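You operate a simulated robot arm through the tools that you are given. There is no shell and no other tool. Be economical: measure what you need, move in short steps, check, and stop when the job is done.

The job below is to be done with a simulated robot arm. You get a single attempt, and the scene is never put back.

JOB
Press the pickle in the crock down under its oil with the wooden masher.
Fine: draw the crock to the counter's edge; masher back; push the crock back to its place.

Only the result counts: the job must be done as asked and must still hold three seconds after the hand-in. Knocking over, shifting, dropping, spilling or breaking anything else fails it.

ROBOT AND FRAMES
A 7-joint arm with a two-finger parallel gripper, fixed in place. Base frame: the origin is at the foot of the arm, x ahead of it, y to its left, z up; the work surface is at about z = 800. Lengths are in mm, angles in degrees, forces in N, time in s.
With the tool pointing down near the work surface it reaches from about 380 to 900 mm from the base axis. Its first joint turns from -115.0 to 115.0 degrees. Payload 3.91 kg.
The TCP is the grasp point between the finger pads, 30 mm short of the fingertips. In the tool frame z runs along the fingers and y along their closing line. The gripper opens to 110 mm. The fingers are 20 mm wide and 10 mm thick; the gripper's body (48 by 112 mm) begins 55 mm behind the TCP.
Orientation is that of the tool frame in the base frame, as a unit quaternion [w, x, y, z]. With the fingers straight down and closing along the base's y, the tool's x points along the base's -x, its y along +y and its z along -z.

CONTROLS
- The arm moves only by the tool send_rows. Its argument "moves" is a list of rows, each a list of 7 numbers: the turn, a rotation vector about the tool's x, y, z in degrees, then the shift along the tool's x, y, z in m, then the closure in counts, from 0 (fully open) to 255 (shut). In form: [[wx, wy, wz, x, y, z, claw], ...]. A call has 1 to 20 rows; each row is the pose to reach, as a shift and turn from the pose commanded when the call began, along the tool's axes at that moment. Rows are played at 5 a second. More than 50 mm and 8.6 degrees between two rows, or a gripper value outside its range, and nothing of the call is played. Where a pose cannot be reached the arm comes as near as it can. A force on the tool above 40 N (or 10 N above the force at the start of the call, whichever is more), or a blocked arm, ends the call early, and 0.2 s more pass. Each finger travels about 153 mm/s and halts on what it meets, pressing with about 45 N; the grip force reading is that of the motor and also rises with nothing between the fingers. The clock runs only during rows and for 0.2 s after the last one: add rows that repeat a pose to give the fingers time. It gives the time, the measured TCP pose, the force on the tool (base axes), the opening and the grip force at its end, in the units of the frame above (readings bear some noise).
- Cameras (640 x 400 px; columns grow to the right, rows downward): "scene" is fixed at [399.8, -650.6, 1506.3]; the picture's right is [0.98, -0.21, 0.00], its down [-0.13, -0.61, -0.78] and it looks along [0.17, 0.77, -0.62] (base axes); focal length 283 px, centre (320, 200). "wrist" rides on the gripper at [-36, 0, -57] in the tool frame; the picture's right is [0.00, -1.00, 0.00], its down [0.97, 0.00, -0.24] and it looks along [0.24, 0.00, 0.97] (tool axes); focal length 218 px, centre (320, 200).
- get_image(camera): a new picture of that camera. It takes no simulated time.
- lift_body(by): slides the trunk up (or, below 0, down) by that many mm; the arm rides with it, the base frame stays. It gives what a move gives, with no picture.
- locate(camera, pixels): for up to 12 pixels [column, row] of the newest picture of that camera ("zoom" is the newest enlarged one), the place [x, y, z] in the base frame of the surface seen there, good to about 2 mm. It takes no simulated time.
- enlarge(camera, box): a new picture of the part [left, top, right, bottom] of that camera's present view, enlarged. It takes no simulated time.
- job_done(): hands the job in; it is judged then, once.

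Keep the steps short. Do not move on a guess: measure, check each grasp and each placing, and mend mistakes. In all there are 80 turns and 34 pictures (those below and enlarged ones count). Leave the gripper open and the arm clear of the work at the hand-in unless told otherwise, and finish with a single line.

The tools are called by a JSON object that holds its "api" and its "payload". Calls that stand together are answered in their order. send_rows: Moves the arm, as the interface text tells. Its arguments: {"type":"object","properties":{"moves":{"type":"array","items":{"type":"array","items":{"type":"number"}}}},"required":["moves"]} The other tools are called the same way: lift_body (by) slides the trunk up or down; get_image (camera) takes a picture; locate (camera, pixels) gives the place of the surface under pixels of a picture; enlarge (camera, box) takes an enlarged picture of a part of a camera's view; job_done () hands the job in.

At the start:

```text
t: 0.0
tcp_pos: [446.8, 111.9, 1263.6]
tcp_rot: [0.0, 0.0, 1.0, 0.001]
contact_force: [0.0, 0.7, 0.6]
gripper_width: 109.9
grasp_force: 0.2
trunk travel left (down, up): [-850.0, 140.0]
```

scene: 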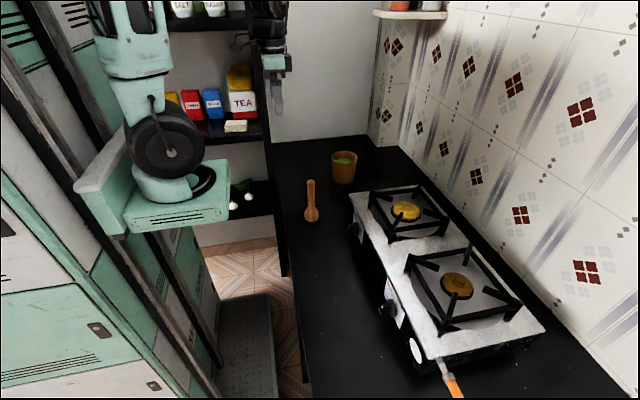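
wrist: 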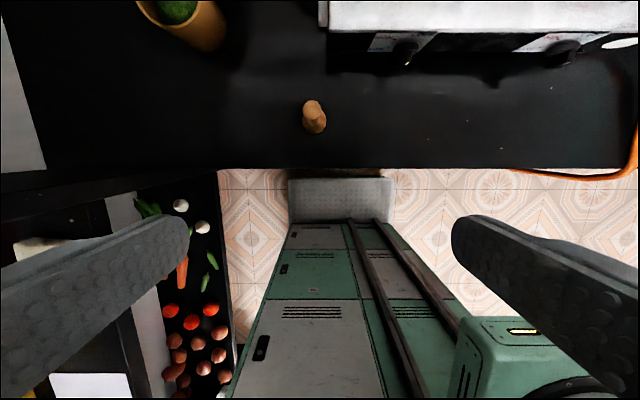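

I see the crock near (344,167) and the masher standing near (311,200) in the scene picture. I'll enlarge that area to measure both.

{"api": "enlarge", "payload": {"camera": "scene", "box": [270, 130, 390, 230]}}

{"api": "enlarge", "payload": {"camera": "wrist", "box": [120, 0, 360, 180]}}

```text
4.00 times, centred on (330, 180) of scene
```

zoom: 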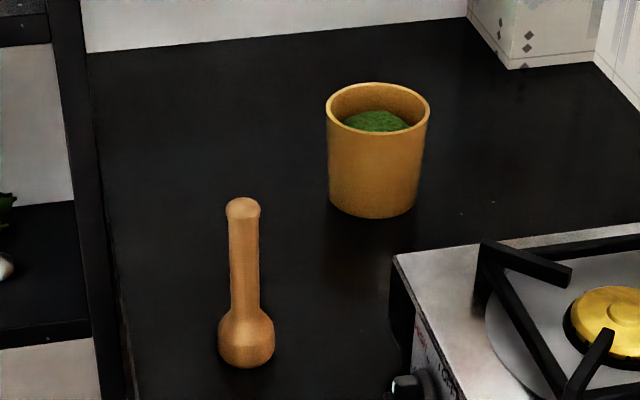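

```text
2.22 times, centred on (240, 90) of wrist
```

zoom: 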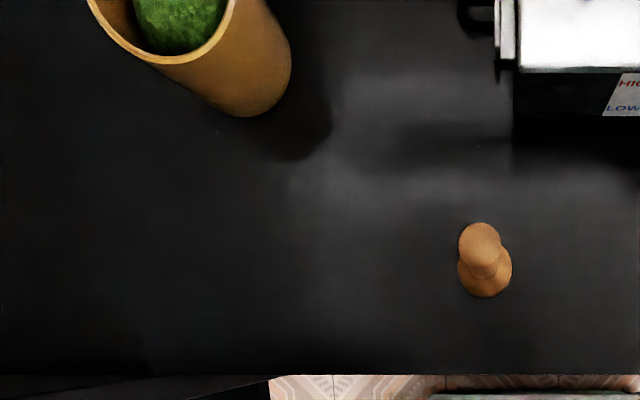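

I'll measure the masher and edge in the zoomed wrist picture, and the crock rim, the pickle and the far things in the scene picture.

{"api": "locate", "payload": {"camera": "zoom", "pixels": [[479, 236], [479, 250], [486, 290], [462, 284], [508, 265], [300, 372], [560, 372], [165, 62], [200, 100], [240, 116], [291, 70], [180, 20]]}}

{"api": "locate", "payload": {"camera": "scene", "pixels": [[343.8, 151], [332, 157], [357, 157], [344.5, 164], [344.5, 160], [343, 183.5], [344, 156], [310.8, 181], [312, 219], [349, 194], [337, 159.5], [275, 180]]}}

```text
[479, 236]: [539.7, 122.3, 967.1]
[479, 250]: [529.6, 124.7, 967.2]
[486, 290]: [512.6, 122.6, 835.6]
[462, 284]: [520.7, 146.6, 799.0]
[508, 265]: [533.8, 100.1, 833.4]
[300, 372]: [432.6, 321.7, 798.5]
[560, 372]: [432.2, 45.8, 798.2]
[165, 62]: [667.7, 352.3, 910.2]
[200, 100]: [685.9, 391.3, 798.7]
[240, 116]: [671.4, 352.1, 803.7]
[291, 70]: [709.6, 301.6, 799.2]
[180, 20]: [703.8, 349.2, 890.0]
```

```text
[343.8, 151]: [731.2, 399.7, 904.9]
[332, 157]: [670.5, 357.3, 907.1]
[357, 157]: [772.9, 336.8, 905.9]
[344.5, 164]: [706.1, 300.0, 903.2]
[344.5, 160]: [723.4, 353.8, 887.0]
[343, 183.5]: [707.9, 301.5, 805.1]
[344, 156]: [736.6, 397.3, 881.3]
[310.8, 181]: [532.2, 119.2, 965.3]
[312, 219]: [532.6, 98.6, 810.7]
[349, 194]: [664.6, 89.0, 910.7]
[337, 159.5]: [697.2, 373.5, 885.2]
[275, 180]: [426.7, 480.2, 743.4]
```

The crock is about 104 mm wide, centred near (721, 350) with its rim at z≈908. The masher stands at (532, 122) with its top at z≈967, and the counter's edge is at x≈432. I'll move above the crock to look inside it.

{"api": "send_rows", "payload": {"moves": [[0, 0, 0, -0.025, 0.024, 0.02, 0], [0, 0, 0, -0.05, 0.048, 0.04, 0], [0, 0, 0, -0.075, 0.071, 0.06, 0], [0, 0, 0, -0.1, 0.095, 0.08, 0], [0, 0, 0, -0.126, 0.119, 0.1, 0], [0, 0, 0, -0.152, 0.143, 0.12, 0], [0, 0, 0, -0.177, 0.167, 0.14, 0], [0, 0, 0, -0.202, 0.19, 0.16, 0], [0, 0, 0, -0.228, 0.214, 0.18, 0], [0, 0, 0, -0.253, 0.238, 0.204, 0], [0, 0, 0, -0.253, 0.238, 0.204, 0]]}}

{"api": "get_image", "payload": {"camera": "wrist"}}

```text
t: 2.4
tcp_pos: [700.5, 351.7, 1058.1]
tcp_rot: [0.0, -0.001, 1.0, -0.001]
contact_force: [0.9, -0.6, 0.7]
gripper_width: 109.9
grasp_force: 0.1
trunk travel left (down, up): [-850.0, 140.0]
```

```text
29 pictures are left
```

wrist: 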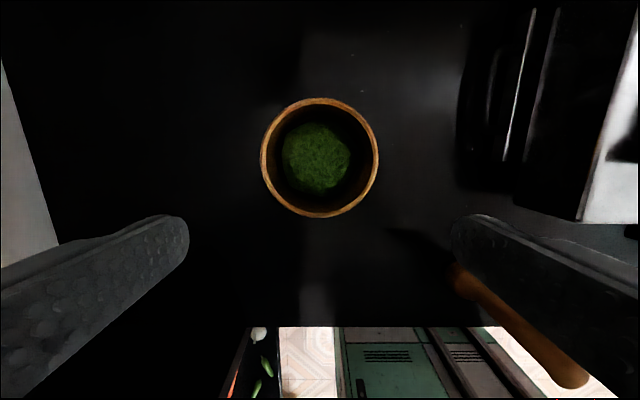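

The crock is clear at (319,157). I'll enlarge it to measure the wall, the pickle and the oil.

{"api": "enlarge", "payload": {"camera": "wrist", "box": [240, 87, 400, 227]}}

```text
2.86 times, centred on (320, 157) of wrist
```

zoom: 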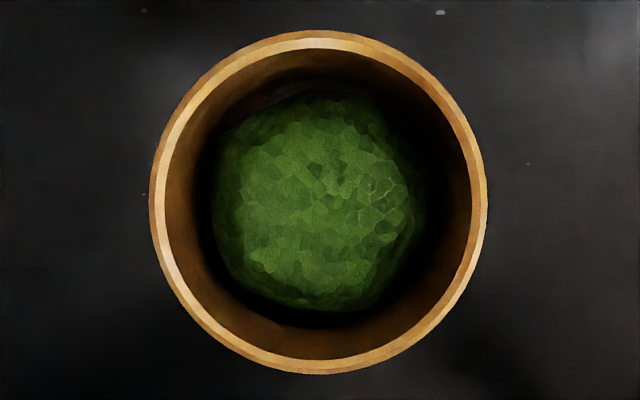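

{"api": "locate", "payload": {"camera": "zoom", "pixels": [[156, 200], [480, 200], [319, 36], [319, 367], [318, 200], [318, 120], [318, 295], [235, 200], [405, 200], [200, 205], [440, 205], [318, 335]]}}

```text
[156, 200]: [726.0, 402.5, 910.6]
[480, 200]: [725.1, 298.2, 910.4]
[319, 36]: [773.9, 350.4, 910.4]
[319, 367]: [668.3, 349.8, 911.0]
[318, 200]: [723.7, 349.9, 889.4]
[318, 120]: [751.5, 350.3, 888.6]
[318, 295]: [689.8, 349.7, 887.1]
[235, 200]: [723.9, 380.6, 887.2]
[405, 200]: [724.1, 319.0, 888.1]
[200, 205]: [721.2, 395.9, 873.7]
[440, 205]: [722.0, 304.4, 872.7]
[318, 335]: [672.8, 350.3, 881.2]
```

The rim's mid-wall is at radius 52.5 about (721, 350.3), top z 910.5, with a wall about 5 mm thick. The pickle top is at z≈888 with a radius of about 32. The crock is too wide to grip around (109 mm), so I'll pinch the near wall at x≈668. First I'll turn the tool -90° to close along x and come above that spot.

{"api": "send_rows", "payload": {"moves": [[0, 0, -8.2, 0.003, 0, 0.005, 0], [0, 0, -16.4, 0.006, 0, 0.01, 0], [0, 0, -24.6, 0.009, 0, 0.015, 0], [0, 0, -32.8, 0.012, 0, 0.02, 0], [0, 0, -41, 0.015, 0, 0.025, 0], [0, 0, -49.2, 0.018, 0, 0.03, 0], [0, 0, -57.4, 0.021, 0, 0.035, 0], [0, 0, -65.6, 0.024, -0.001, 0.04, 0], [0, 0, -73.8, 0.027, -0.001, 0.045, 0], [0, 0, -82, 0.03, -0.0014, 0.05, 100], [0, 0, -90, 0.032, -0.0014, 0.058, 160], [0, 0, -90, 0.032, -0.0014, 0.058, 160], [0, 0, -90, 0.032, -0.0014, 0.058, 160]]}}

{"api": "get_image", "payload": {"camera": "wrist"}}

```text
t: 5.2
tcp_pos: [667.0, 349.2, 1002.7]
tcp_rot: [0.0, -0.707, 0.707, 0.001]
contact_force: [-0.7, -0.3, 0.0]
gripper_width: 41.0
grasp_force: 0.0
trunk travel left (down, up): [-850.0, 140.0]
```

```text
27 pictures are left
```

wrist: 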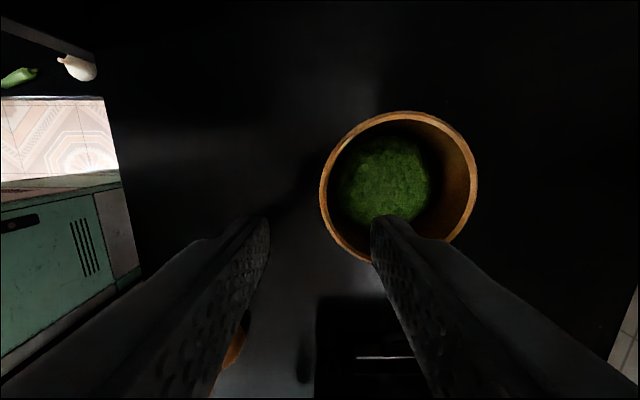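

The tool is turned and the fingers straddle the near wall. I'll narrow the fingers to 28 mm and lower so the tips are at z≈896, above the pickle.

{"api": "send_rows", "payload": {"moves": [[0, 0, 0, -0.001, -0.001, 0.02, 190], [0, 0, 0, -0.001, -0.001, 0.04, 190], [0, 0, 0, -0.001, -0.001, 0.055, 190], [0, 0, 0, -0.001, -0.001, 0.067, 190], [0, 0, 0, -0.001, -0.001, 0.077, 190], [0, 0, 0, -0.001, -0.001, 0.077, 190]]}}

{"api": "get_image", "payload": {"camera": "wrist"}}

```text
t: 6.6
tcp_pos: [668.0, 350.3, 924.2]
tcp_rot: [0.0, 0.707, -0.707, 0.0]
contact_force: [0.2, -0.4, 0.4]
gripper_width: 27.8
grasp_force: 0.1
trunk travel left (down, up): [-850.0, 140.0]
```

```text
26 pictures are left
```

wrist: 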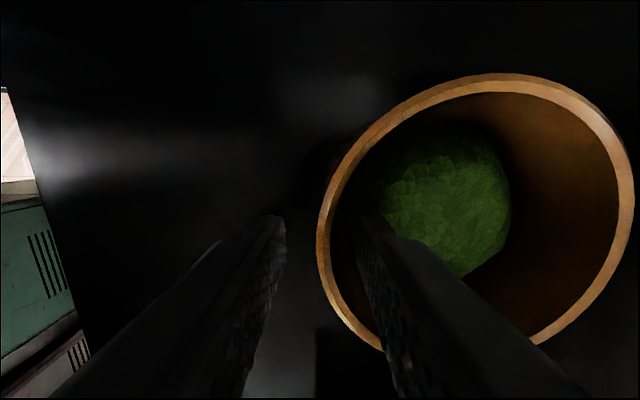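

The wall, at column 322, sits between the finger tips at columns 285 and 360, well centred. I'll close gently.

{"api": "send_rows", "payload": {"moves": [[0, 0, 0, 0, 0, 0, 215], [0, 0, 0, 0, 0, 0, 235], [0, 0, 0, 0, 0, 0, 250], [0, 0, 0, 0, 0, 0, 255], [0, 0, 0, 0, 0, 0, 255]]}}

```text
t: 7.8
tcp_pos: [668.5, 349.4, 924.4]
tcp_rot: [0.0, -0.707, 0.708, -0.001]
contact_force: [5.9, 1.7, 2.1]
gripper_width: 7.3
grasp_force: 45.1
trunk travel left (down, up): [-850.0, 140.0]
```

The wall is gripped (7.3 mm, 45 N). I'll draw it slowly toward the edge, a first 60 mm to check how it follows.

{"api": "send_rows", "payload": {"moves": [[0, 0, 0, 0, 0.005, 0, 255], [0, 0, 0, 0, 0.012, 0, 255], [0, 0, 0, 0, 0.024, 0, 255], [0, 0, 0, 0, 0.036, 0, 255], [0, 0, 0, 0, 0.048, 0, 255], [0, 0, 0, 0, 0.057, 0, 255], [0, 0, 0, 0, 0.06, 0, 255], [0, 0, 0, 0, 0.06, 0, 255]]}}

{"api": "enlarge", "payload": {"camera": "scene", "box": [250, 130, 410, 230]}}

```text
t: 9.6
tcp_pos: [609.7, 349.4, 924.4]
tcp_rot: [-0.001, 0.708, -0.706, 0.001]
contact_force: [7.7, -0.6, 7.5]
gripper_width: 7.3
grasp_force: 45.0
trunk travel left (down, up): [-850.0, 140.0]
```

```text
4.00 times, centred on (330, 180) of scene
```

zoom: 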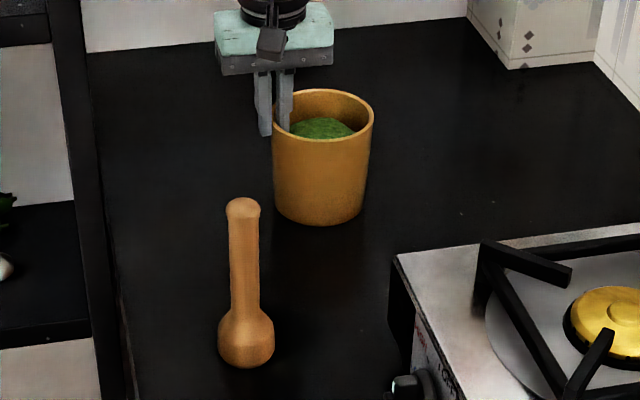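

The crock follows upright. I'll draw it another 158 mm so its front stands about 15 mm from the edge.

{"api": "send_rows", "payload": {"moves": [[0, 0, 0, 0, 0.005, 0, 255], [0, 0, 0, 0, 0.014, 0, 255], [0, 0, 0, 0, 0.026, 0, 255], [0, 0, 0, 0, 0.038, 0, 255], [0, 0, 0, 0, 0.05, 0, 255], [0, 0, 0, 0, 0.062, 0, 255], [0, 0, 0, 0, 0.074, 0, 255], [0, 0, 0, 0, 0.086, 0, 255], [0, 0, 0, 0, 0.098, 0, 255], [0, 0, 0, 0, 0.11, 0, 255], [0, 0, 0, 0, 0.122, 0, 255], [0, 0, 0, 0, 0.134, 0, 255], [0, 0, 0, 0, 0.145, 0, 255], [0, 0, 0, 0, 0.153, 0, 255], [0, 0, 0, 0, 0.158, 0, 255], [0, 0, 0, 0, 0.158, 0, 255]]}}

{"api": "enlarge", "payload": {"camera": "scene", "box": [230, 130, 390, 230]}}

```text
t: 13.0
tcp_pos: [450.2, 350.3, 925.2]
tcp_rot: [0.001, 0.707, -0.707, 0.0]
contact_force: [7.4, 0.1, 7.1]
gripper_width: 7.4
grasp_force: 45.3
trunk travel left (down, up): [-850.0, 140.0]
```

```text
4.00 times, centred on (310, 180) of scene
```

zoom: 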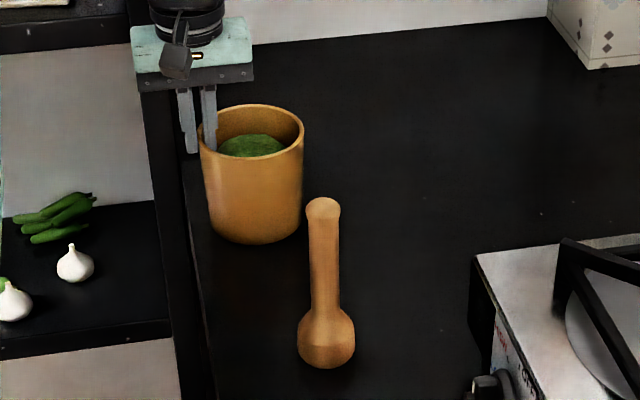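

The crock stands upright at the edge. I'll release by opening to 28 mm, then rise straight up.

{"api": "send_rows", "payload": {"moves": [[0, 0, 0, 0, 0, 0, 235], [0, 0, 0, 0, 0, 0, 215], [0, 0, 0, 0, 0, 0, 190], [0, 0, 0, 0, 0, 0, 190], [0, 0, 0, 0, 0, -0.02, 190], [0, 0, 0, 0, 0, -0.05, 190], [0, 0, 0, 0, 0, -0.09, 190], [0, 0, 0, 0, 0, -0.13, 190], [0, 0, 0, 0, 0, -0.13, 190]]}}

{"api": "get_image", "payload": {"camera": "wrist"}}

```text
t: 15.0
tcp_pos: [450.5, 351.1, 1053.8]
tcp_rot: [0.0, -0.707, 0.707, 0.0]
contact_force: [-0.2, 0.0, 0.0]
gripper_width: 27.8
grasp_force: 0.1
trunk travel left (down, up): [-850.0, 140.0]
```

```text
23 pictures are left
```

wrist: 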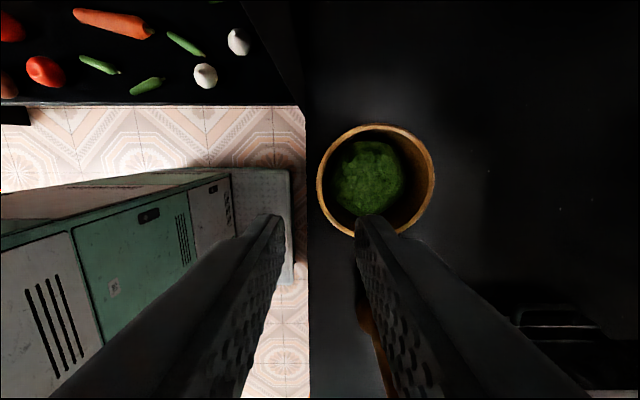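

I'll measure the crock in its new place.

{"api": "locate", "payload": {"camera": "wrist", "pixels": [[319, 180], [431.5, 180], [376, 127.5], [368, 178], [345, 178], [393, 178], [368, 150], [368, 205], [412, 190], [420, 180], [309, 200]]}}

```text
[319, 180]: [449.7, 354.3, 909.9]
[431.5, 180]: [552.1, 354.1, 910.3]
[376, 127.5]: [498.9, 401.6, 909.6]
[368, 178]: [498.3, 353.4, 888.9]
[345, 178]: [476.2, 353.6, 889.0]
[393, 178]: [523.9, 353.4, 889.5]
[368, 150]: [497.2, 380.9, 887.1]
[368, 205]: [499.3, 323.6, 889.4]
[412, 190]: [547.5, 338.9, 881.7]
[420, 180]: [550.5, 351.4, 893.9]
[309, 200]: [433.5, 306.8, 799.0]
```

The crock is now centred at (501, 350) and undisturbed otherwise. Next I'll go above the masher with open fingers.

{"api": "send_rows", "payload": {"moves": [[0, 0, 0, 0, 0, -0.036, 120], [0, 0, 0, 0.035, -0.012, -0.036, 120], [0, 0, 0, 0.075, -0.025, -0.036, 120], [0, 0, 0, 0.115, -0.04, -0.036, 120], [0, 0, 0, 0.155, -0.055, -0.036, 120], [0, 0, 0, 0.195, -0.07, -0.036, 120], [0, 0, 0, 0.229, -0.082, -0.036, 120], [0, 0, 0, 0.229, -0.082, -0.036, 120]]}}

{"api": "get_image", "payload": {"camera": "wrist"}}

```text
t: 16.8
tcp_pos: [531.3, 121.9, 1090.5]
tcp_rot: [0.0, -0.707, 0.707, 0.0]
contact_force: [-0.4, 0.6, -0.3]
gripper_width: 58.3
grasp_force: 0.0
trunk travel left (down, up): [-850.0, 140.0]
```

```text
22 pictures are left
```

wrist: 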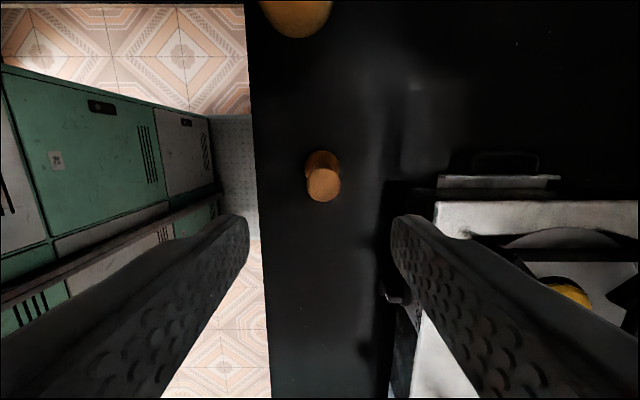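

{"api": "enlarge", "payload": {"camera": "wrist", "box": [280, 140, 360, 210]}}

{"api": "locate", "payload": {"camera": "wrist", "pixels": [[323, 184], [308, 184], [339, 184], [323, 170], [323, 199], [322, 153], [307, 160], [337, 160], [440, 210], [300, 20]]}}

```text
5.71 times, centred on (320, 175) of wrist
```

zoom: 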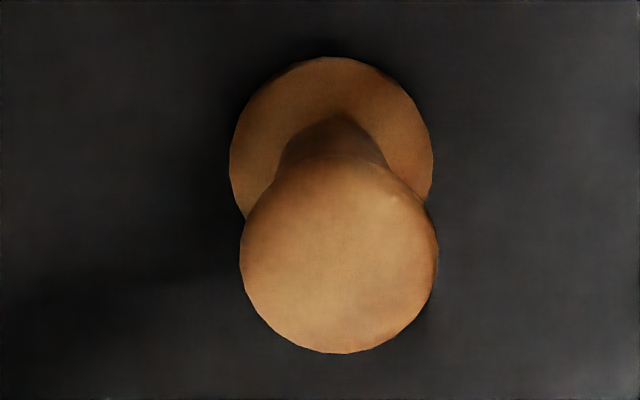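

```text
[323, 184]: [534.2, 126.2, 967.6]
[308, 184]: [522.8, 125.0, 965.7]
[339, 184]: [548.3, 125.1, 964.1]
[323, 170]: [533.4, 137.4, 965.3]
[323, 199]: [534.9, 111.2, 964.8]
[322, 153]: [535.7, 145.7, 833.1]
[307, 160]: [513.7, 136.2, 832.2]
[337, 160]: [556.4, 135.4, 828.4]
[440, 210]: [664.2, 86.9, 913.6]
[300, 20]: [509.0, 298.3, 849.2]
```

The masher's handle is at (534.5, 124.5) with its top at z≈967. I'll lower the fingers around it to z=920, leaving the palm a few mm above the top, then close.

{"api": "send_rows", "payload": {"moves": [[0, 0, 0, -0.002, -0.003, 0.03, 120], [0, 0, 0, -0.002, -0.003, 0.065, 120], [0, 0, 0, -0.002, -0.003, 0.1, 120], [0, 0, 0, -0.002, -0.003, 0.13, 120], [0, 0, 0, -0.002, -0.003, 0.155, 120], [0, 0, 0, -0.002, -0.003, 0.17, 120], [0, 0, 0, -0.002, -0.003, 0.17, 120], [0, 0, 0, -0.002, -0.003, 0.17, 150], [0, 0, 0, -0.002, -0.003, 0.17, 175], [0, 0, 0, -0.002, -0.003, 0.17, 195], [0, 0, 0, -0.002, -0.003, 0.17, 215], [0, 0, 0, -0.002, -0.003, 0.17, 255], [0, 0, 0, -0.002, -0.003, 0.17, 255], [0, 0, 0, -0.002, -0.003, 0.17, 255]]}}

```text
t: 19.8
tcp_pos: [534.3, 123.0, 920.7]
tcp_rot: [0.0, -0.707, 0.708, 0.0]
contact_force: [0.1, -0.5, 0.0]
gripper_width: 28.7
grasp_force: 45.1
trunk travel left (down, up): [-850.0, 140.0]
```

The handle is gripped (28.7 mm, 45 N), with the masher's foot about 121 mm below the TCP. I'll lift it 170 mm and check.

{"api": "send_rows", "payload": {"moves": [[0, 0, 0, 0, 0, -0.01, 255], [0, 0, 0, 0, 0, -0.035, 255], [0, 0, 0, 0, 0, -0.07, 255], [0, 0, 0, 0, 0, -0.105, 255], [0, 0, 0, 0, 0, -0.14, 255], [0, 0, 0, 0, 0, -0.165, 255], [0, 0, 0, 0, 0, -0.17, 255], [0, 0, 0, 0, 0, -0.17, 255]]}}

{"api": "get_image", "payload": {"camera": "scene"}}

```text
t: 21.6
tcp_pos: [536.7, 123.8, 1091.6]
tcp_rot: [0.0, 0.707, -0.707, -0.001]
contact_force: [0.3, 0.6, -0.7]
gripper_width: 28.7
grasp_force: 45.4
trunk travel left (down, up): [-850.0, 140.0]
```

```text
20 pictures are left
```

scene: 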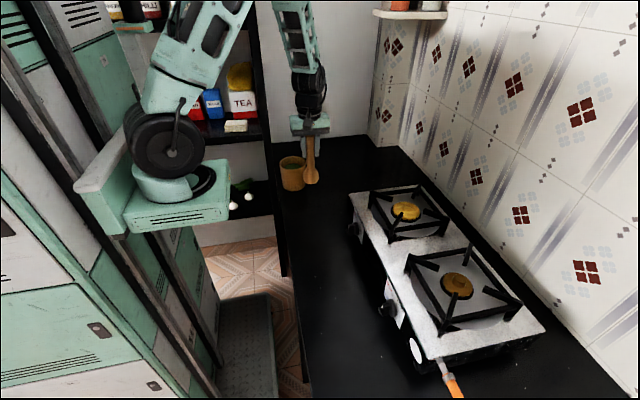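

The masher hangs straight with its foot at z≈971, above the rim at 910. I'll carry it over the pickle's middle at (500.5, 351).

{"api": "send_rows", "payload": {"moves": [[0, 0, 0, -0.02, 0.003, 0, 255], [0, 0, 0, -0.055, 0.008, 0, 255], [0, 0, 0, -0.09, 0.014, 0, 255], [0, 0, 0, -0.125, 0.02, 0, 255], [0, 0, 0, -0.16, 0.026, 0, 255], [0, 0, 0, -0.195, 0.031, 0, 255], [0, 0, 0, -0.218, 0.034, 0, 255], [0, 0, 0, -0.228, 0.035, 0, 255], [0, 0, 0, -0.228, 0.035, 0, 255]]}}

{"api": "enlarge", "payload": {"camera": "scene", "box": [230, 110, 390, 210]}}

{"api": "get_image", "payload": {"camera": "wrist"}}

```text
t: 23.6
tcp_pos: [500.2, 351.3, 1090.5]
tcp_rot: [0.0, -0.707, 0.707, 0.001]
contact_force: [0.4, -1.1, -1.0]
gripper_width: 28.7
grasp_force: 44.8
trunk travel left (down, up): [-850.0, 140.0]
```

```text
4.00 times, centred on (310, 160) of scene
```

zoom: 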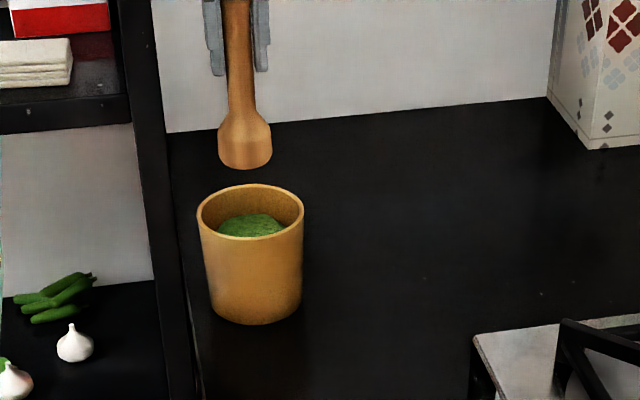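

```text
18 pictures are left
```

wrist: 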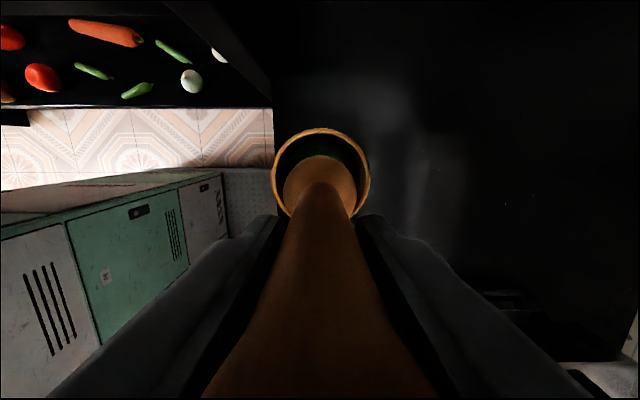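

The masher is centred over the crock. I'll lower the foot into the crock to about 5 mm above the pickle.

{"api": "send_rows", "payload": {"moves": [[0, 0, 0, 0, 0, 0.015, 255], [0, 0, 0, 0, 0, 0.035, 255], [0, 0, 0, 0, 0, 0.055, 255], [0, 0, 0, 0, 0, 0.07, 255], [0, 0, 0, 0, 0, 0.076, 255], [0, 0, 0, 0, 0, 0.076, 255]]}}

{"api": "get_image", "payload": {"camera": "wrist"}}

```text
t: 25.0
tcp_pos: [499.6, 351.0, 1013.6]
tcp_rot: [0.0, 0.707, -0.707, 0.001]
contact_force: [-0.4, 0.0, -2.0]
gripper_width: 28.5
grasp_force: 44.7
trunk travel left (down, up): [-850.0, 140.0]
```

```text
17 pictures are left
```

wrist: 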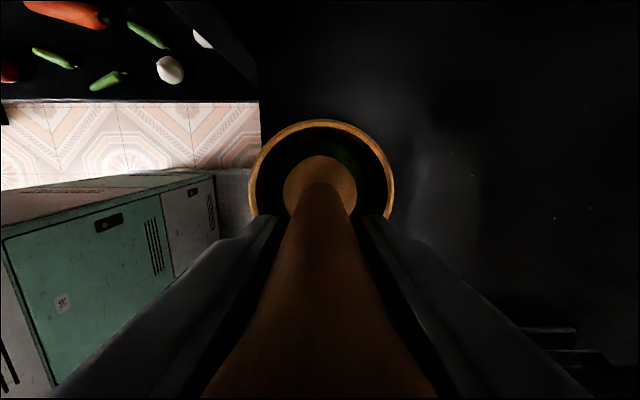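

The masher is inside the rim and clear of the walls, with its foot at about 893. I'll press slowly in 3 mm steps for 24 mm and read the force.

{"api": "send_rows", "payload": {"moves": [[0, 0, 0, 0, 0, 0.003, 255], [0, 0, 0, 0, 0, 0.006, 255], [0, 0, 0, 0, 0, 0.009, 255], [0, 0, 0, 0, 0, 0.012, 255], [0, 0, 0, 0, 0, 0.015, 255], [0, 0, 0, 0, 0, 0.018, 255], [0, 0, 0, 0, 0, 0.021, 255], [0, 0, 0, 0, 0, 0.024, 255], [0, 0, 0, 0, 0, 0.024, 255]]}}

```text
t: 27.0
tcp_pos: [499.8, 351.4, 989.1]
tcp_rot: [0.0, -0.707, 0.707, 0.0]
contact_force: [-0.2, 1.1, 2.9]
gripper_width: 28.8
grasp_force: 45.0
trunk travel left (down, up): [-850.0, 140.0]
```

Foot at z≈868 with a small upward force. I'll look into the crock.

{"api": "enlarge", "payload": {"camera": "scene", "box": [268, 145, 318, 185]}}

{"api": "enlarge", "payload": {"camera": "wrist", "box": [230, 105, 410, 225]}}

```text
10.00 times, centred on (293, 165) of scene
```

zoom: 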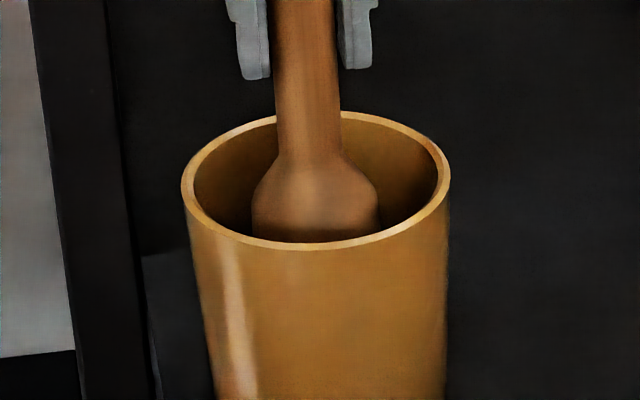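

```text
3.33 times, centred on (320, 165) of wrist
```

zoom: 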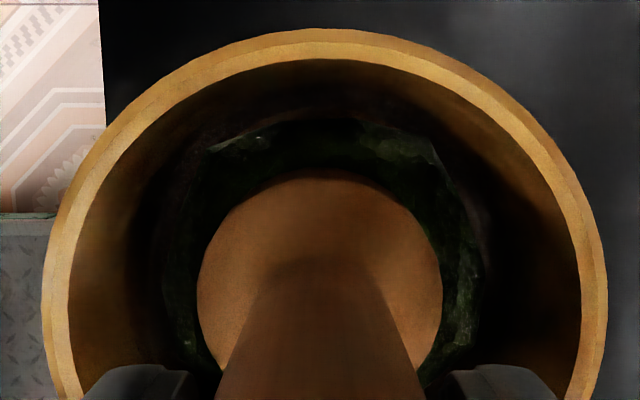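

{"api": "locate", "payload": {"camera": "zoom", "pixels": [[320, 140], [240, 160], [400, 150], [460, 260], [190, 260], [150, 240], [500, 240], [520, 200], [320, 100], [320, 80]]}}

```text
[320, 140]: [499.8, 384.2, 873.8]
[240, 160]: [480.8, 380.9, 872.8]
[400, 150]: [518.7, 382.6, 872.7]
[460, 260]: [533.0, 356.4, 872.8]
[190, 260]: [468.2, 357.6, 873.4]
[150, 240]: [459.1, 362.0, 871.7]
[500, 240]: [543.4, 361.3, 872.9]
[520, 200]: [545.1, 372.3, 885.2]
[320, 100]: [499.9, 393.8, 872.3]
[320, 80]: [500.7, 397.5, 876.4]
```

The flat ring at z≈872.8 is the oil surface, and the pickle top is now about 868, just under it. I'll press on another 18 mm so it lies well under, watching the force.

{"api": "send_rows", "payload": {"moves": [[0, 0, 0, 0, 0, 0.003, 255], [0, 0, 0, 0, 0, 0.006, 255], [0, 0, 0, 0, 0, 0.009, 255], [0, 0, 0, 0, 0, 0.012, 255], [0, 0, 0, 0, 0, 0.015, 255], [0, 0, 0, 0, 0, 0.018, 255], [0, 0, 0, 0, 0, 0.018, 255]]}}

{"api": "enlarge", "payload": {"camera": "wrist", "box": [230, 105, 410, 225]}}

```text
t: 28.0
tcp_pos: [500.0, 353.7, 982.0]
tcp_rot: [0.002, -0.707, 0.707, 0.0]
contact_force: [-2.9, -7.7, 18.4]
gripper_width: 28.5
grasp_force: 44.6
trunk travel left (down, up): [-850.0, 140.0]
stopped in row 4: the force on the tool passed its limit (the readings are from after the stop); the commanded pose is now the measured one
```

```text
3.33 times, centred on (320, 165) of wrist
```

zoom: 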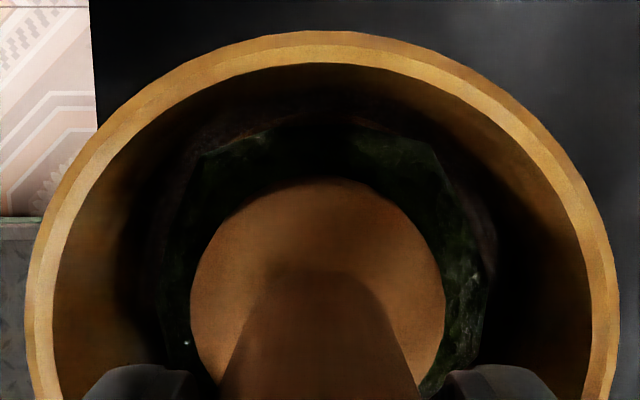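

The call stopped on force at foot z≈861, which looks like a hard stop. I'll measure the surface around the foot and check the crock hasn't moved.

{"api": "locate", "payload": {"camera": "zoom", "pixels": [[320, 150], [240, 165], [400, 155], [465, 270], [185, 270], [320, 110], [40, 270], [605, 270], [320, 40], [320, 200], [210, 250]]}}

{"api": "send_rows", "payload": {"moves": [[0, 0, 0, 0, 0, 0, 255], [0, 0, 0, 0, 0, 0, 255]]}}

```text
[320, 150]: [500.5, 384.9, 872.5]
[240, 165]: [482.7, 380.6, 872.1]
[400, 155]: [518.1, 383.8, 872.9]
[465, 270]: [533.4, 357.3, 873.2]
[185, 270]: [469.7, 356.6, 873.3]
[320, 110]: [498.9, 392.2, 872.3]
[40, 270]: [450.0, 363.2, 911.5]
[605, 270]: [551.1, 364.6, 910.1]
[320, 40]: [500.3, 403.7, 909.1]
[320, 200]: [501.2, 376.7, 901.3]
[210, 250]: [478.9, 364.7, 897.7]
```

```text
t: 28.6
tcp_pos: [500.4, 352.8, 982.4]
tcp_rot: [-0.003, 0.707, -0.707, -0.001]
contact_force: [-3.7, -7.0, 23.9]
gripper_width: 28.5
grasp_force: 44.9
trunk travel left (down, up): [-850.0, 140.0]
```

The press holds at 24 N. I'll raise straight up, slowly at first, to see whether the pickle stays under.

{"api": "send_rows", "payload": {"moves": [[0, 0, 0, 0.001, 0, -0.003, 255], [0, 0, 0, 0.0015, 0, -0.008, 255], [0, 0, 0, 0.0015, 0, -0.016, 255], [0, 0, 0, 0.0015, 0, -0.03, 255], [0, 0, 0, 0.0015, 0, -0.05, 255], [0, 0, 0, 0.0015, 0, -0.075, 255], [0, 0, 0, 0.0015, 0, -0.1, 255], [0, 0, 0, 0.0015, 0, -0.108, 255], [0, 0, 0, 0.0015, 0, -0.108, 255], [0, 0, 0, 0.0015, 0, -0.108, 255]]}}

{"api": "enlarge", "payload": {"camera": "scene", "box": [230, 110, 390, 210]}}

{"api": "enlarge", "payload": {"camera": "wrist", "box": [230, 105, 410, 225]}}

```text
t: 30.8
tcp_pos: [500.5, 351.3, 1090.1]
tcp_rot: [-0.002, 0.707, -0.707, 0.0]
contact_force: [-0.8, -0.4, -1.0]
gripper_width: 28.7
grasp_force: 45.4
trunk travel left (down, up): [-850.0, 140.0]
```

```text
4.00 times, centred on (310, 160) of scene
```

zoom: 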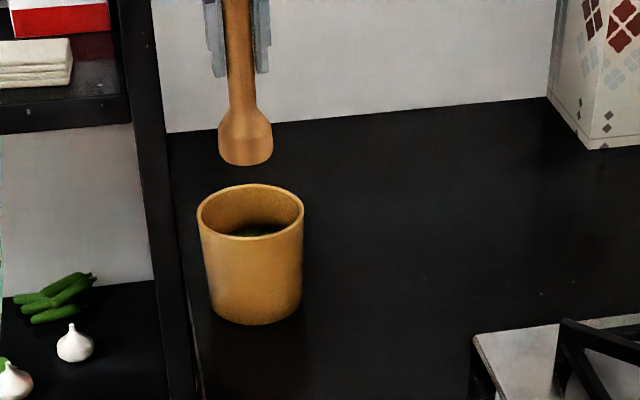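

```text
3.33 times, centred on (320, 165) of wrist
```

zoom: 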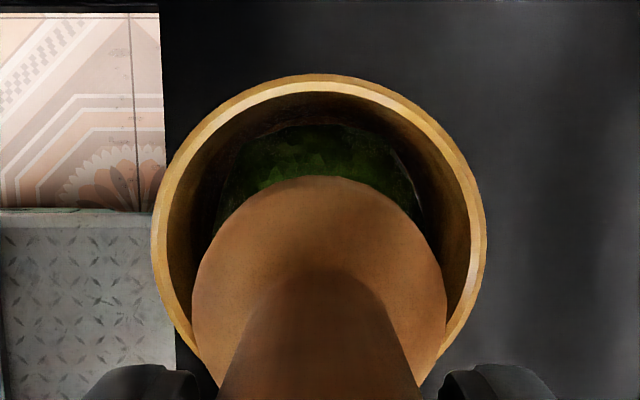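

The pickle is dark, seen through oil, and stayed down. I'll check that its whole visible surface reads at oil level.

{"api": "locate", "payload": {"camera": "zoom", "pixels": [[320, 150], [260, 165], [370, 160], [320, 130], [235, 190], [410, 195], [440, 220], [210, 220], [320, 110], [158, 240], [481, 240], [320, 79]]}}

{"api": "enlarge", "payload": {"camera": "scene", "box": [268, 145, 318, 185]}}

```text
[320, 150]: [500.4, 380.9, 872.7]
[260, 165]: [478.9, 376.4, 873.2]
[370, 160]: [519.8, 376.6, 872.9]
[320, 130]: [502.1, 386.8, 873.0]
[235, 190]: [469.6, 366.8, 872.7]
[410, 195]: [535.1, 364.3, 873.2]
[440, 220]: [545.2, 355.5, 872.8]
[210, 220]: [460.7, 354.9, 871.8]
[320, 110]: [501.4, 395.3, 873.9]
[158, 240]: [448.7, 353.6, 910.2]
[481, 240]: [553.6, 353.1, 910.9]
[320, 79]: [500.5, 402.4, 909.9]
```

```text
10.00 times, centred on (293, 165) of scene
```

zoom: 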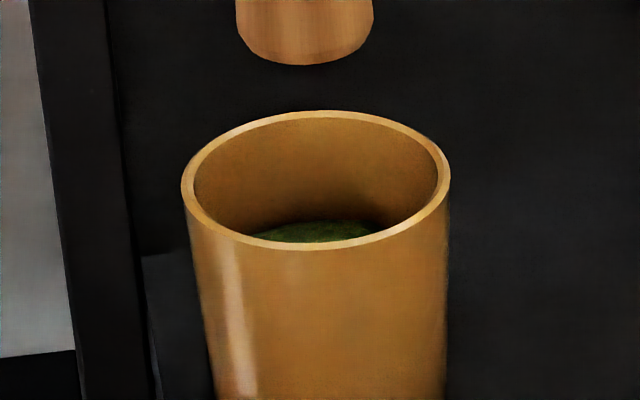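

Everything inside reads at z≈872.8, so only oil shows on top. Now I'll carry the masher back above its place.

{"api": "send_rows", "payload": {"moves": [[0, 0, 0, 0.02, -0.003, 0, 255], [0, 0, 0, 0.055, -0.008, 0, 255], [0, 0, 0, 0.09, -0.014, 0, 255], [0, 0, 0, 0.125, -0.02, 0, 255], [0, 0, 0, 0.16, -0.026, 0, 255], [0, 0, 0, 0.195, -0.031, 0, 255], [0, 0, 0, 0.218, -0.0335, 0, 255], [0, 0, 0, 0.228, -0.0345, 0, 255], [0, 0, 0, 0.228, -0.0345, 0, 255], [0, 0, 0, 0.228, -0.0345, 0, 255]]}}

{"api": "enlarge", "payload": {"camera": "scene", "box": [250, 110, 410, 210]}}

```text
t: 33.0
tcp_pos: [535.2, 122.9, 1089.4]
tcp_rot: [-0.001, 0.707, -0.707, 0.0]
contact_force: [0.0, 0.2, -1.9]
gripper_width: 28.7
grasp_force: 45.6
trunk travel left (down, up): [-850.0, 140.0]
```

```text
4.00 times, centred on (330, 160) of scene
```

zoom: 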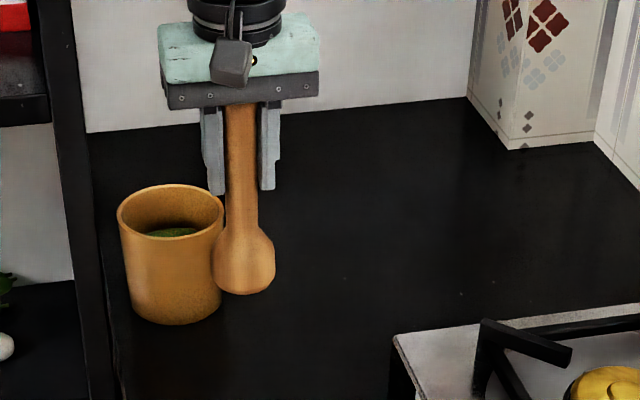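

The masher hangs straight. I'll lower it to near the counter, then go down slowly.

{"api": "send_rows", "payload": {"moves": [[0, 0, 0, 0, 0, 0.02, 255], [0, 0, 0, 0, 0, 0.05, 255], [0, 0, 0, 0, 0, 0.085, 255], [0, 0, 0, 0, 0, 0.12, 255], [0, 0, 0, 0, 0, 0.145, 255], [0, 0, 0, 0, 0, 0.158, 255], [0, 0, 0, 0, 0, 0.162, 255], [0, 0, 0, 0, 0, 0.164, 255], [0, 0, 0, 0, 0, 0.166, 255], [0, 0, 0, 0, 0, 0.168, 255], [0, 0, 0, 0, 0, 0.168, 255]]}}

{"api": "enlarge", "payload": {"camera": "scene", "box": [275, 170, 355, 230]}}

```text
t: 35.4
tcp_pos: [535.8, 124.0, 920.9]
tcp_rot: [0.001, -0.707, 0.707, 0.001]
contact_force: [0.4, -0.4, -1.4]
gripper_width: 28.5
grasp_force: 44.8
trunk travel left (down, up): [-850.0, 140.0]
```

```text
6.67 times, centred on (315, 200) of scene
```

zoom: 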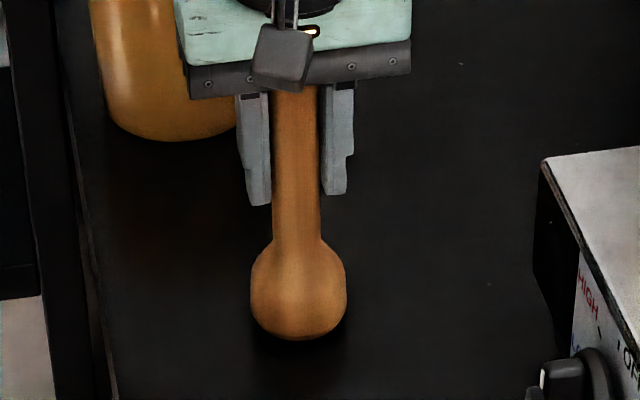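

No contact yet (-1.4 N), so I'll go on down by 1 mm steps until the force shows the foot standing.

{"api": "send_rows", "payload": {"moves": [[0, 0, 0, 0, 0, 0.001, 255], [0, 0, 0, 0, 0, 0.002, 255], [0, 0, 0, 0, 0, 0.003, 255], [0, 0, 0, 0, 0, 0.003, 255]]}}

```text
t: 36.4
tcp_pos: [535.7, 123.6, 918.3]
tcp_rot: [0.002, -0.707, 0.707, 0.0]
contact_force: [0.5, 0.0, -0.5]
gripper_width: 28.7
grasp_force: 45.5
trunk travel left (down, up): [-850.0, 140.0]
```

{"api": "send_rows", "payload": {"moves": [[0, 0, 0, 0, 0, 0.001, 255], [0, 0, 0, 0, 0, 0.0015, 255], [0, 0, 0, 0, 0, 0.0015, 255]]}}

```text
t: 37.2
tcp_pos: [535.2, 122.8, 914.2]
tcp_rot: [0.001, -0.707, 0.707, 0.0]
contact_force: [-0.1, 0.1, -1.8]
gripper_width: 28.6
grasp_force: 45.0
trunk travel left (down, up): [-850.0, 140.0]
```

{"api": "send_rows", "payload": {"moves": [[0, 0, 0, 0, 0, 0.001, 255], [0, 0, 0, 0, 0, 0.001, 255], [0, 0, 0, 0, 0, 0.001, 255]]}}

{"api": "enlarge", "payload": {"camera": "scene", "box": [275, 170, 355, 230]}}

```text
t: 38.0
tcp_pos: [535.7, 123.0, 916.1]
tcp_rot: [-0.002, 0.708, -0.706, 0.0]
contact_force: [0.6, 0.5, -0.4]
gripper_width: 28.4
grasp_force: 44.6
trunk travel left (down, up): [-850.0, 140.0]
```

```text
6.67 times, centred on (315, 200) of scene
```

zoom: 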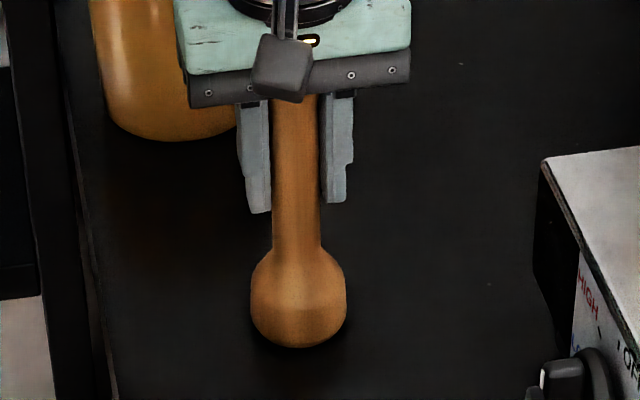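

The foot now appears at scene row 222.0, matching the original 221.8. I'll measure points low on the foot and then step 1 mm more to feel contact.

{"api": "locate", "payload": {"camera": "zoom", "pixels": [[298, 344], [298, 340], [298, 350], [255, 290], [343, 290]]}}

{"api": "send_rows", "payload": {"moves": [[0, 0, 0, 0, 0, 0.001, 255], [0, 0, 0, 0, 0, 0.001, 255], [0, 0, 0, 0, 0, 0.001, 255]]}}

```text
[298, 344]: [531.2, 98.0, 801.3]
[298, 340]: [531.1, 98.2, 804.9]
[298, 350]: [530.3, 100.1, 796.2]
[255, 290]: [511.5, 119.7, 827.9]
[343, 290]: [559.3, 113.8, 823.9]
```

```text
t: 38.8
tcp_pos: [535.3, 123.8, 916.0]
tcp_rot: [-0.003, 0.707, -0.707, 0.0]
contact_force: [1.1, -2.5, 21.6]
gripper_width: 28.8
grasp_force: 45.3
trunk travel left (down, up): [-850.0, 140.0]
```

Contact is felt (21.6 N). I'll back off 0.7 mm, open the fingers and rise straight up.

{"api": "send_rows", "payload": {"moves": [[0, 0, 0, 0, 0, -0.0007, 255], [0, 0, 0, 0, 0, -0.0007, 255], [0, 0, 0, 0, 0, -0.0007, 180], [0, 0, 0, 0, 0, -0.0007, 150], [0, 0, 0, 0, 0, -0.0007, 120], [0, 0, 0, 0, 0, -0.0007, 120], [0, 0, 0, 0, 0, -0.02, 120], [0, 0, 0, 0, 0, -0.055, 120], [0, 0, 0, 0, 0, -0.095, 120], [0, 0, 0, 0, 0, -0.135, 120], [0, 0, 0, 0, 0, -0.175, 120], [0, 0, 0, 0, 0, -0.175, 120]]}}

{"api": "get_image", "payload": {"camera": "wrist"}}

```text
t: 41.4
tcp_pos: [534.6, 121.8, 1089.5]
tcp_rot: [-0.002, 0.707, -0.707, -0.002]
contact_force: [0.4, 0.6, -0.4]
gripper_width: 58.1
grasp_force: 0.0
trunk travel left (down, up): [-850.0, 140.0]
```

```text
7 pictures are left
```

wrist: 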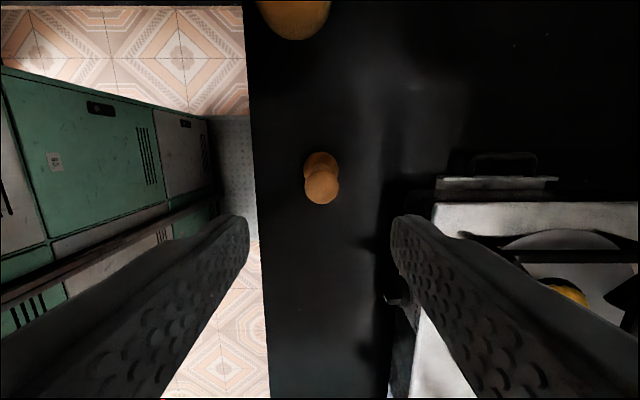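

The masher stands. I'll measure its place in this picture.

{"api": "locate", "payload": {"camera": "wrist", "pixels": [[322, 187], [307, 187], [337, 187], [322, 173], [322, 201], [320, 155], [305, 162], [336, 162]]}}

```text
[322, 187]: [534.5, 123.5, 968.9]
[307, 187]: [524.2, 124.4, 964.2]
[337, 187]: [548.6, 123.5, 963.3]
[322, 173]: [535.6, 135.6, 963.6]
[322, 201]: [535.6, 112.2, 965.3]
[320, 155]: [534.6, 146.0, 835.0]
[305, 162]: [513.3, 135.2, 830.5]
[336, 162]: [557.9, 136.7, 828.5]
```

The masher is back within about 1 mm. Now I'll return above the crock's near wall with narrow fingers; I'll look once on arrival.

{"api": "send_rows", "payload": {"moves": [[0, 0, 0, -0.02, 0.007, 0, 190], [0, 0, 0, -0.06, 0.022, 0, 190], [0, 0, 0, -0.1, 0.037, 0, 190], [0, 0, 0, -0.14, 0.052, 0, 190], [0, 0, 0, -0.18, 0.067, 0, 190], [0, 0, 0, -0.215, 0.08, 0, 190], [0, 0, 0, -0.2285, 0.0845, 0.01, 190], [0, 0, 0, -0.2285, 0.0845, 0.035, 190], [0, 0, 0, -0.2285, 0.0845, 0.035, 190]]}}

{"api": "get_image", "payload": {"camera": "wrist"}}

```text
t: 43.4
tcp_pos: [451.1, 351.7, 1052.4]
tcp_rot: [0.001, -0.707, 0.707, 0.001]
contact_force: [-0.1, 0.3, -0.2]
gripper_width: 28.2
grasp_force: 0.0
trunk travel left (down, up): [-850.0, 140.0]
```

```text
6 pictures are left
```

wrist: 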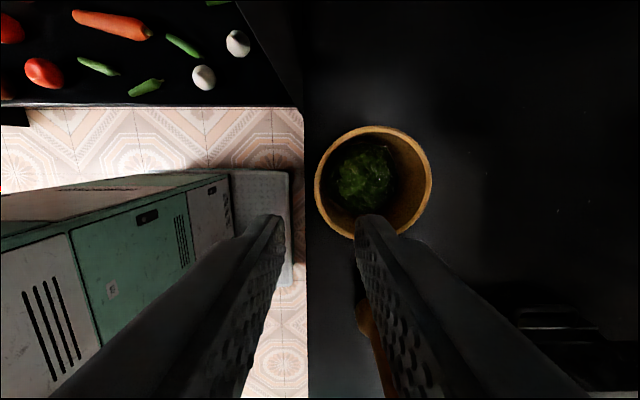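

{"api": "locate", "payload": {"camera": "wrist", "pixels": [[317, 182], [429, 182], [374, 129], [365, 180], [345, 180], [388, 180], [365, 155], [365, 205], [350, 165], [380, 200], [385, 160]]}}

```text
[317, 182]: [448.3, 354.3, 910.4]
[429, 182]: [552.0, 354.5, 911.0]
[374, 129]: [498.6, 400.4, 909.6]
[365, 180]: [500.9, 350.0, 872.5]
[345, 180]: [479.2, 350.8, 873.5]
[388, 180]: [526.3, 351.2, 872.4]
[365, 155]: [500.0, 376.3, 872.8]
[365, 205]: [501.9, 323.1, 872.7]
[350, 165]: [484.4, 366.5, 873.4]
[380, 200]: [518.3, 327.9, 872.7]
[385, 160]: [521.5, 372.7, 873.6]
```

Every point inside reads as the oil's surface, and the pickle is seen under it. I'll lower over the near wall and grip again.

{"api": "send_rows", "payload": {"moves": [[0, 0, 0, 0, 0.001, 0.03, 190], [0, 0, 0, 0.0005, 0.001, 0.06, 190], [0, 0, 0, 0.001, 0.001, 0.09, 190], [0, 0, 0, 0.001, 0.001, 0.112, 190], [0, 0, 0, 0.001, 0.001, 0.127, 190], [0, 0, 0, 0.001, 0.001, 0.127, 190], [0, 0, 0, 0.001, 0.001, 0.127, 215], [0, 0, 0, 0.001, 0.001, 0.127, 235], [0, 0, 0, 0.001, 0.001, 0.127, 250], [0, 0, 0, 0.001, 0.001, 0.127, 255], [0, 0, 0, 0.001, 0.001, 0.127, 255]]}}

```text
t: 45.8
tcp_pos: [450.8, 349.9, 927.8]
tcp_rot: [0.003, -0.707, 0.708, 0.0]
contact_force: [-0.7, -5.3, 2.5]
gripper_width: 6.7
grasp_force: 45.0
trunk travel left (down, up): [-850.0, 140.0]
```

The wall is gripped (6.7 mm, 45 N). I'll push the crock back, first 100 mm slowly, and read forces.

{"api": "send_rows", "payload": {"moves": [[0, 0, 0, 0, -0.005, 0, 255], [0, 0, 0, 0, -0.014, 0, 255], [0, 0, 0, 0, -0.026, 0, 255], [0, 0, 0, 0, -0.038, 0, 255], [0, 0, 0, 0, -0.05, 0, 255], [0, 0, 0, 0, -0.062, 0, 255], [0, 0, 0, 0, -0.074, 0, 255], [0, 0, 0, 0, -0.086, 0, 255], [0, 0, 0, 0, -0.095, 0, 255], [0, 0, 0, 0, -0.1, 0, 255], [0, 0, 0, 0, -0.1, 0, 255]]}}

```text
t: 48.2
tcp_pos: [550.1, 350.2, 928.2]
tcp_rot: [-0.002, 0.707, -0.707, 0.0]
contact_force: [-6.3, 1.1, 8.6]
gripper_width: 7.0
grasp_force: 45.0
trunk travel left (down, up): [-850.0, 140.0]
```

Forces are only the sliding friction. I'll push the remaining 118.5 mm.

{"api": "send_rows", "payload": {"moves": [[0, 0, 0, 0, -0.005, 0, 255], [0, 0, 0, 0, -0.014, 0, 255], [0, 0, 0, 0, -0.026, 0, 255], [0, 0, 0, 0, -0.038, 0, 255], [0, 0, 0, 0, -0.05, 0, 255], [0, 0, 0, 0, -0.062, 0, 255], [0, 0, 0, 0, -0.074, 0, 255], [0, 0, 0, 0, -0.086, 0, 255], [0, 0, 0, 0, -0.098, 0, 255], [0, 0, 0, 0, -0.108, 0, 255], [0, 0, 0, 0, -0.115, 0, 255], [0, 0, 0, 0, -0.1185, 0, 255], [0, 0, 0, 0, -0.1185, 0, 255]]}}

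{"api": "enlarge", "payload": {"camera": "scene", "box": [250, 130, 410, 230]}}

```text
t: 51.0
tcp_pos: [667.6, 350.1, 928.9]
tcp_rot: [0.002, -0.707, 0.707, 0.001]
contact_force: [-7.8, -0.2, 9.8]
gripper_width: 7.1
grasp_force: 44.7
trunk travel left (down, up): [-850.0, 140.0]
```

```text
4.00 times, centred on (330, 180) of scene
```

zoom: 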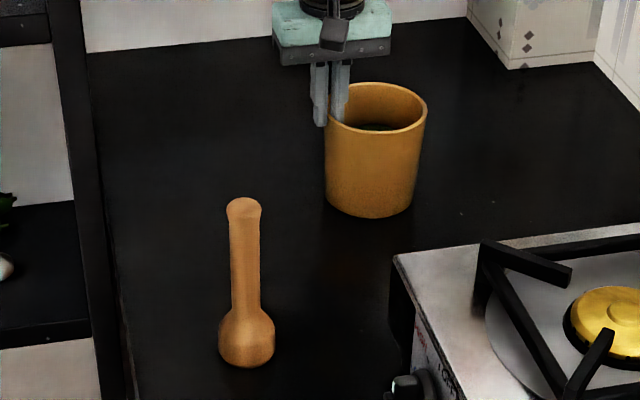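

Compared with the first picture, the crock's edges stand 2–3 zoomed pixels left (427 against 430), about 2 mm short. I'll push 2 mm more, then release and rise.

{"api": "send_rows", "payload": {"moves": [[0, 0, 0, 0, -0.001, 0, 255], [0, 0, 0, 0, -0.002, 0, 255], [0, 0, 0, 0, -0.002, 0, 255], [0, 0, 0, 0, -0.002, 0, 235], [0, 0, 0, 0, -0.002, 0, 215], [0, 0, 0, 0, -0.002, 0, 190], [0, 0, 0, 0, -0.002, 0, 190], [0, 0, 0, 0, -0.002, -0.02, 190], [0, 0, 0, 0, -0.002, -0.055, 190], [0, 0, 0, 0, -0.002, -0.095, 190], [0, 0, 0, 0, -0.002, -0.13, 190], [0, 0, 0, 0, -0.002, -0.13, 190]]}}

{"api": "enlarge", "payload": {"camera": "wrist", "box": [290, 110, 450, 250]}}

```text
t: 53.6
tcp_pos: [670.3, 351.1, 1058.9]
tcp_rot: [-0.002, 0.707, -0.707, -0.001]
contact_force: [0.1, -0.8, 0.2]
gripper_width: 28.1
grasp_force: 0.0
trunk travel left (down, up): [-850.0, 140.0]
```

```text
2.86 times, centred on (370, 180) of wrist
```

zoom: 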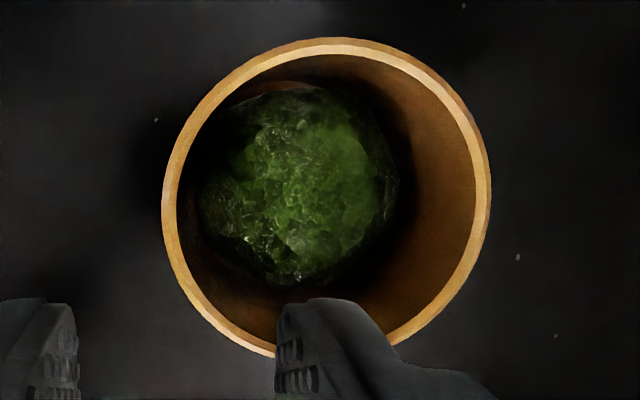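

{"api": "locate", "payload": {"camera": "zoom", "pixels": [[169, 200], [483, 200], [327, 44], [327, 50], [300, 180], [240, 200], [370, 180], [300, 110], [300, 270], [250, 140], [350, 240], [250, 346]]}}

```text
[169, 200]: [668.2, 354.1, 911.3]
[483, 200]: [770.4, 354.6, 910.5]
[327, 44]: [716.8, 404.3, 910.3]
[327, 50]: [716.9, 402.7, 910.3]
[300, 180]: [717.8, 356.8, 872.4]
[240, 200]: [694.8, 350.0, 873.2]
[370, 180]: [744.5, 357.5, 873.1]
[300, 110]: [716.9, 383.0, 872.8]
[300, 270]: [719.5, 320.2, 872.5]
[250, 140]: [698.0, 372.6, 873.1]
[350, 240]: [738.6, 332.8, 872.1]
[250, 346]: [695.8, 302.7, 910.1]
```

The crock is at about (719.5, 351), within about 2 mm of its old place, and the inside reads as oil at z≈872.8 everywhere. I'll open the gripper and move up and away, clear of everything, then take a last look.

{"api": "send_rows", "payload": {"moves": [[0, 0, 0, 0, 0, -0.03, 190], [0, 0, 0, 0, 0, -0.065, 150], [0, 0, 0, 0.015, 0.025, -0.1, 80], [0, 0, 0, 0.035, 0.055, -0.125, 0], [0, 0, 0, 0.055, 0.085, -0.145, 0], [0, 0, 0, 0.075, 0.115, -0.165, 0], [0, 0, 0, 0.095, 0.145, -0.18, 0], [0, 0, 0, 0.11, 0.17, -0.19, 0], [0, 0, 0, 0.11, 0.17, -0.19, 0], [0, 0, 0, 0.11, 0.17, -0.19, 0]]}}

{"api": "enlarge", "payload": {"camera": "scene", "box": [250, 130, 410, 230]}}

```text
t: 55.8
tcp_pos: [499.6, 238.5, 1247.7]
tcp_rot: [-0.002, 0.707, -0.707, -0.001]
contact_force: [0.2, 0.1, -0.6]
gripper_width: 110.0
grasp_force: 0.1
trunk travel left (down, up): [-850.0, 140.0]
```

```text
4.00 times, centred on (330, 180) of scene
```

zoom: 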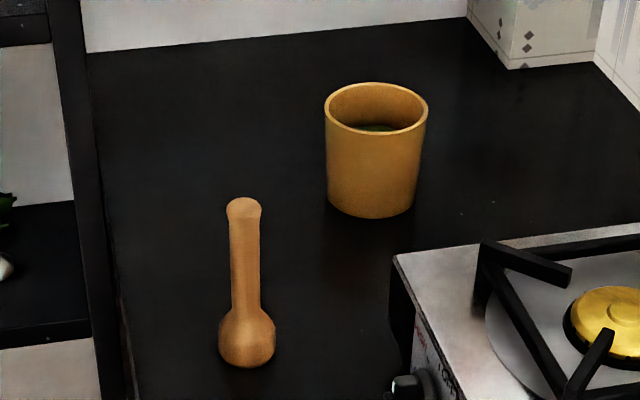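

The crock and masher stand upright in their places, matching the first picture. The pickle is under the oil, the gripper is open and the arm is clear, so I'll hand in.

{"api": "job_done", "payload": {}}

```text
The job is handed in.
```

The pickle is pressed down under its oil, the masher is back within about 1 mm of its spot, and the crock is back within about 2 mm of its place.
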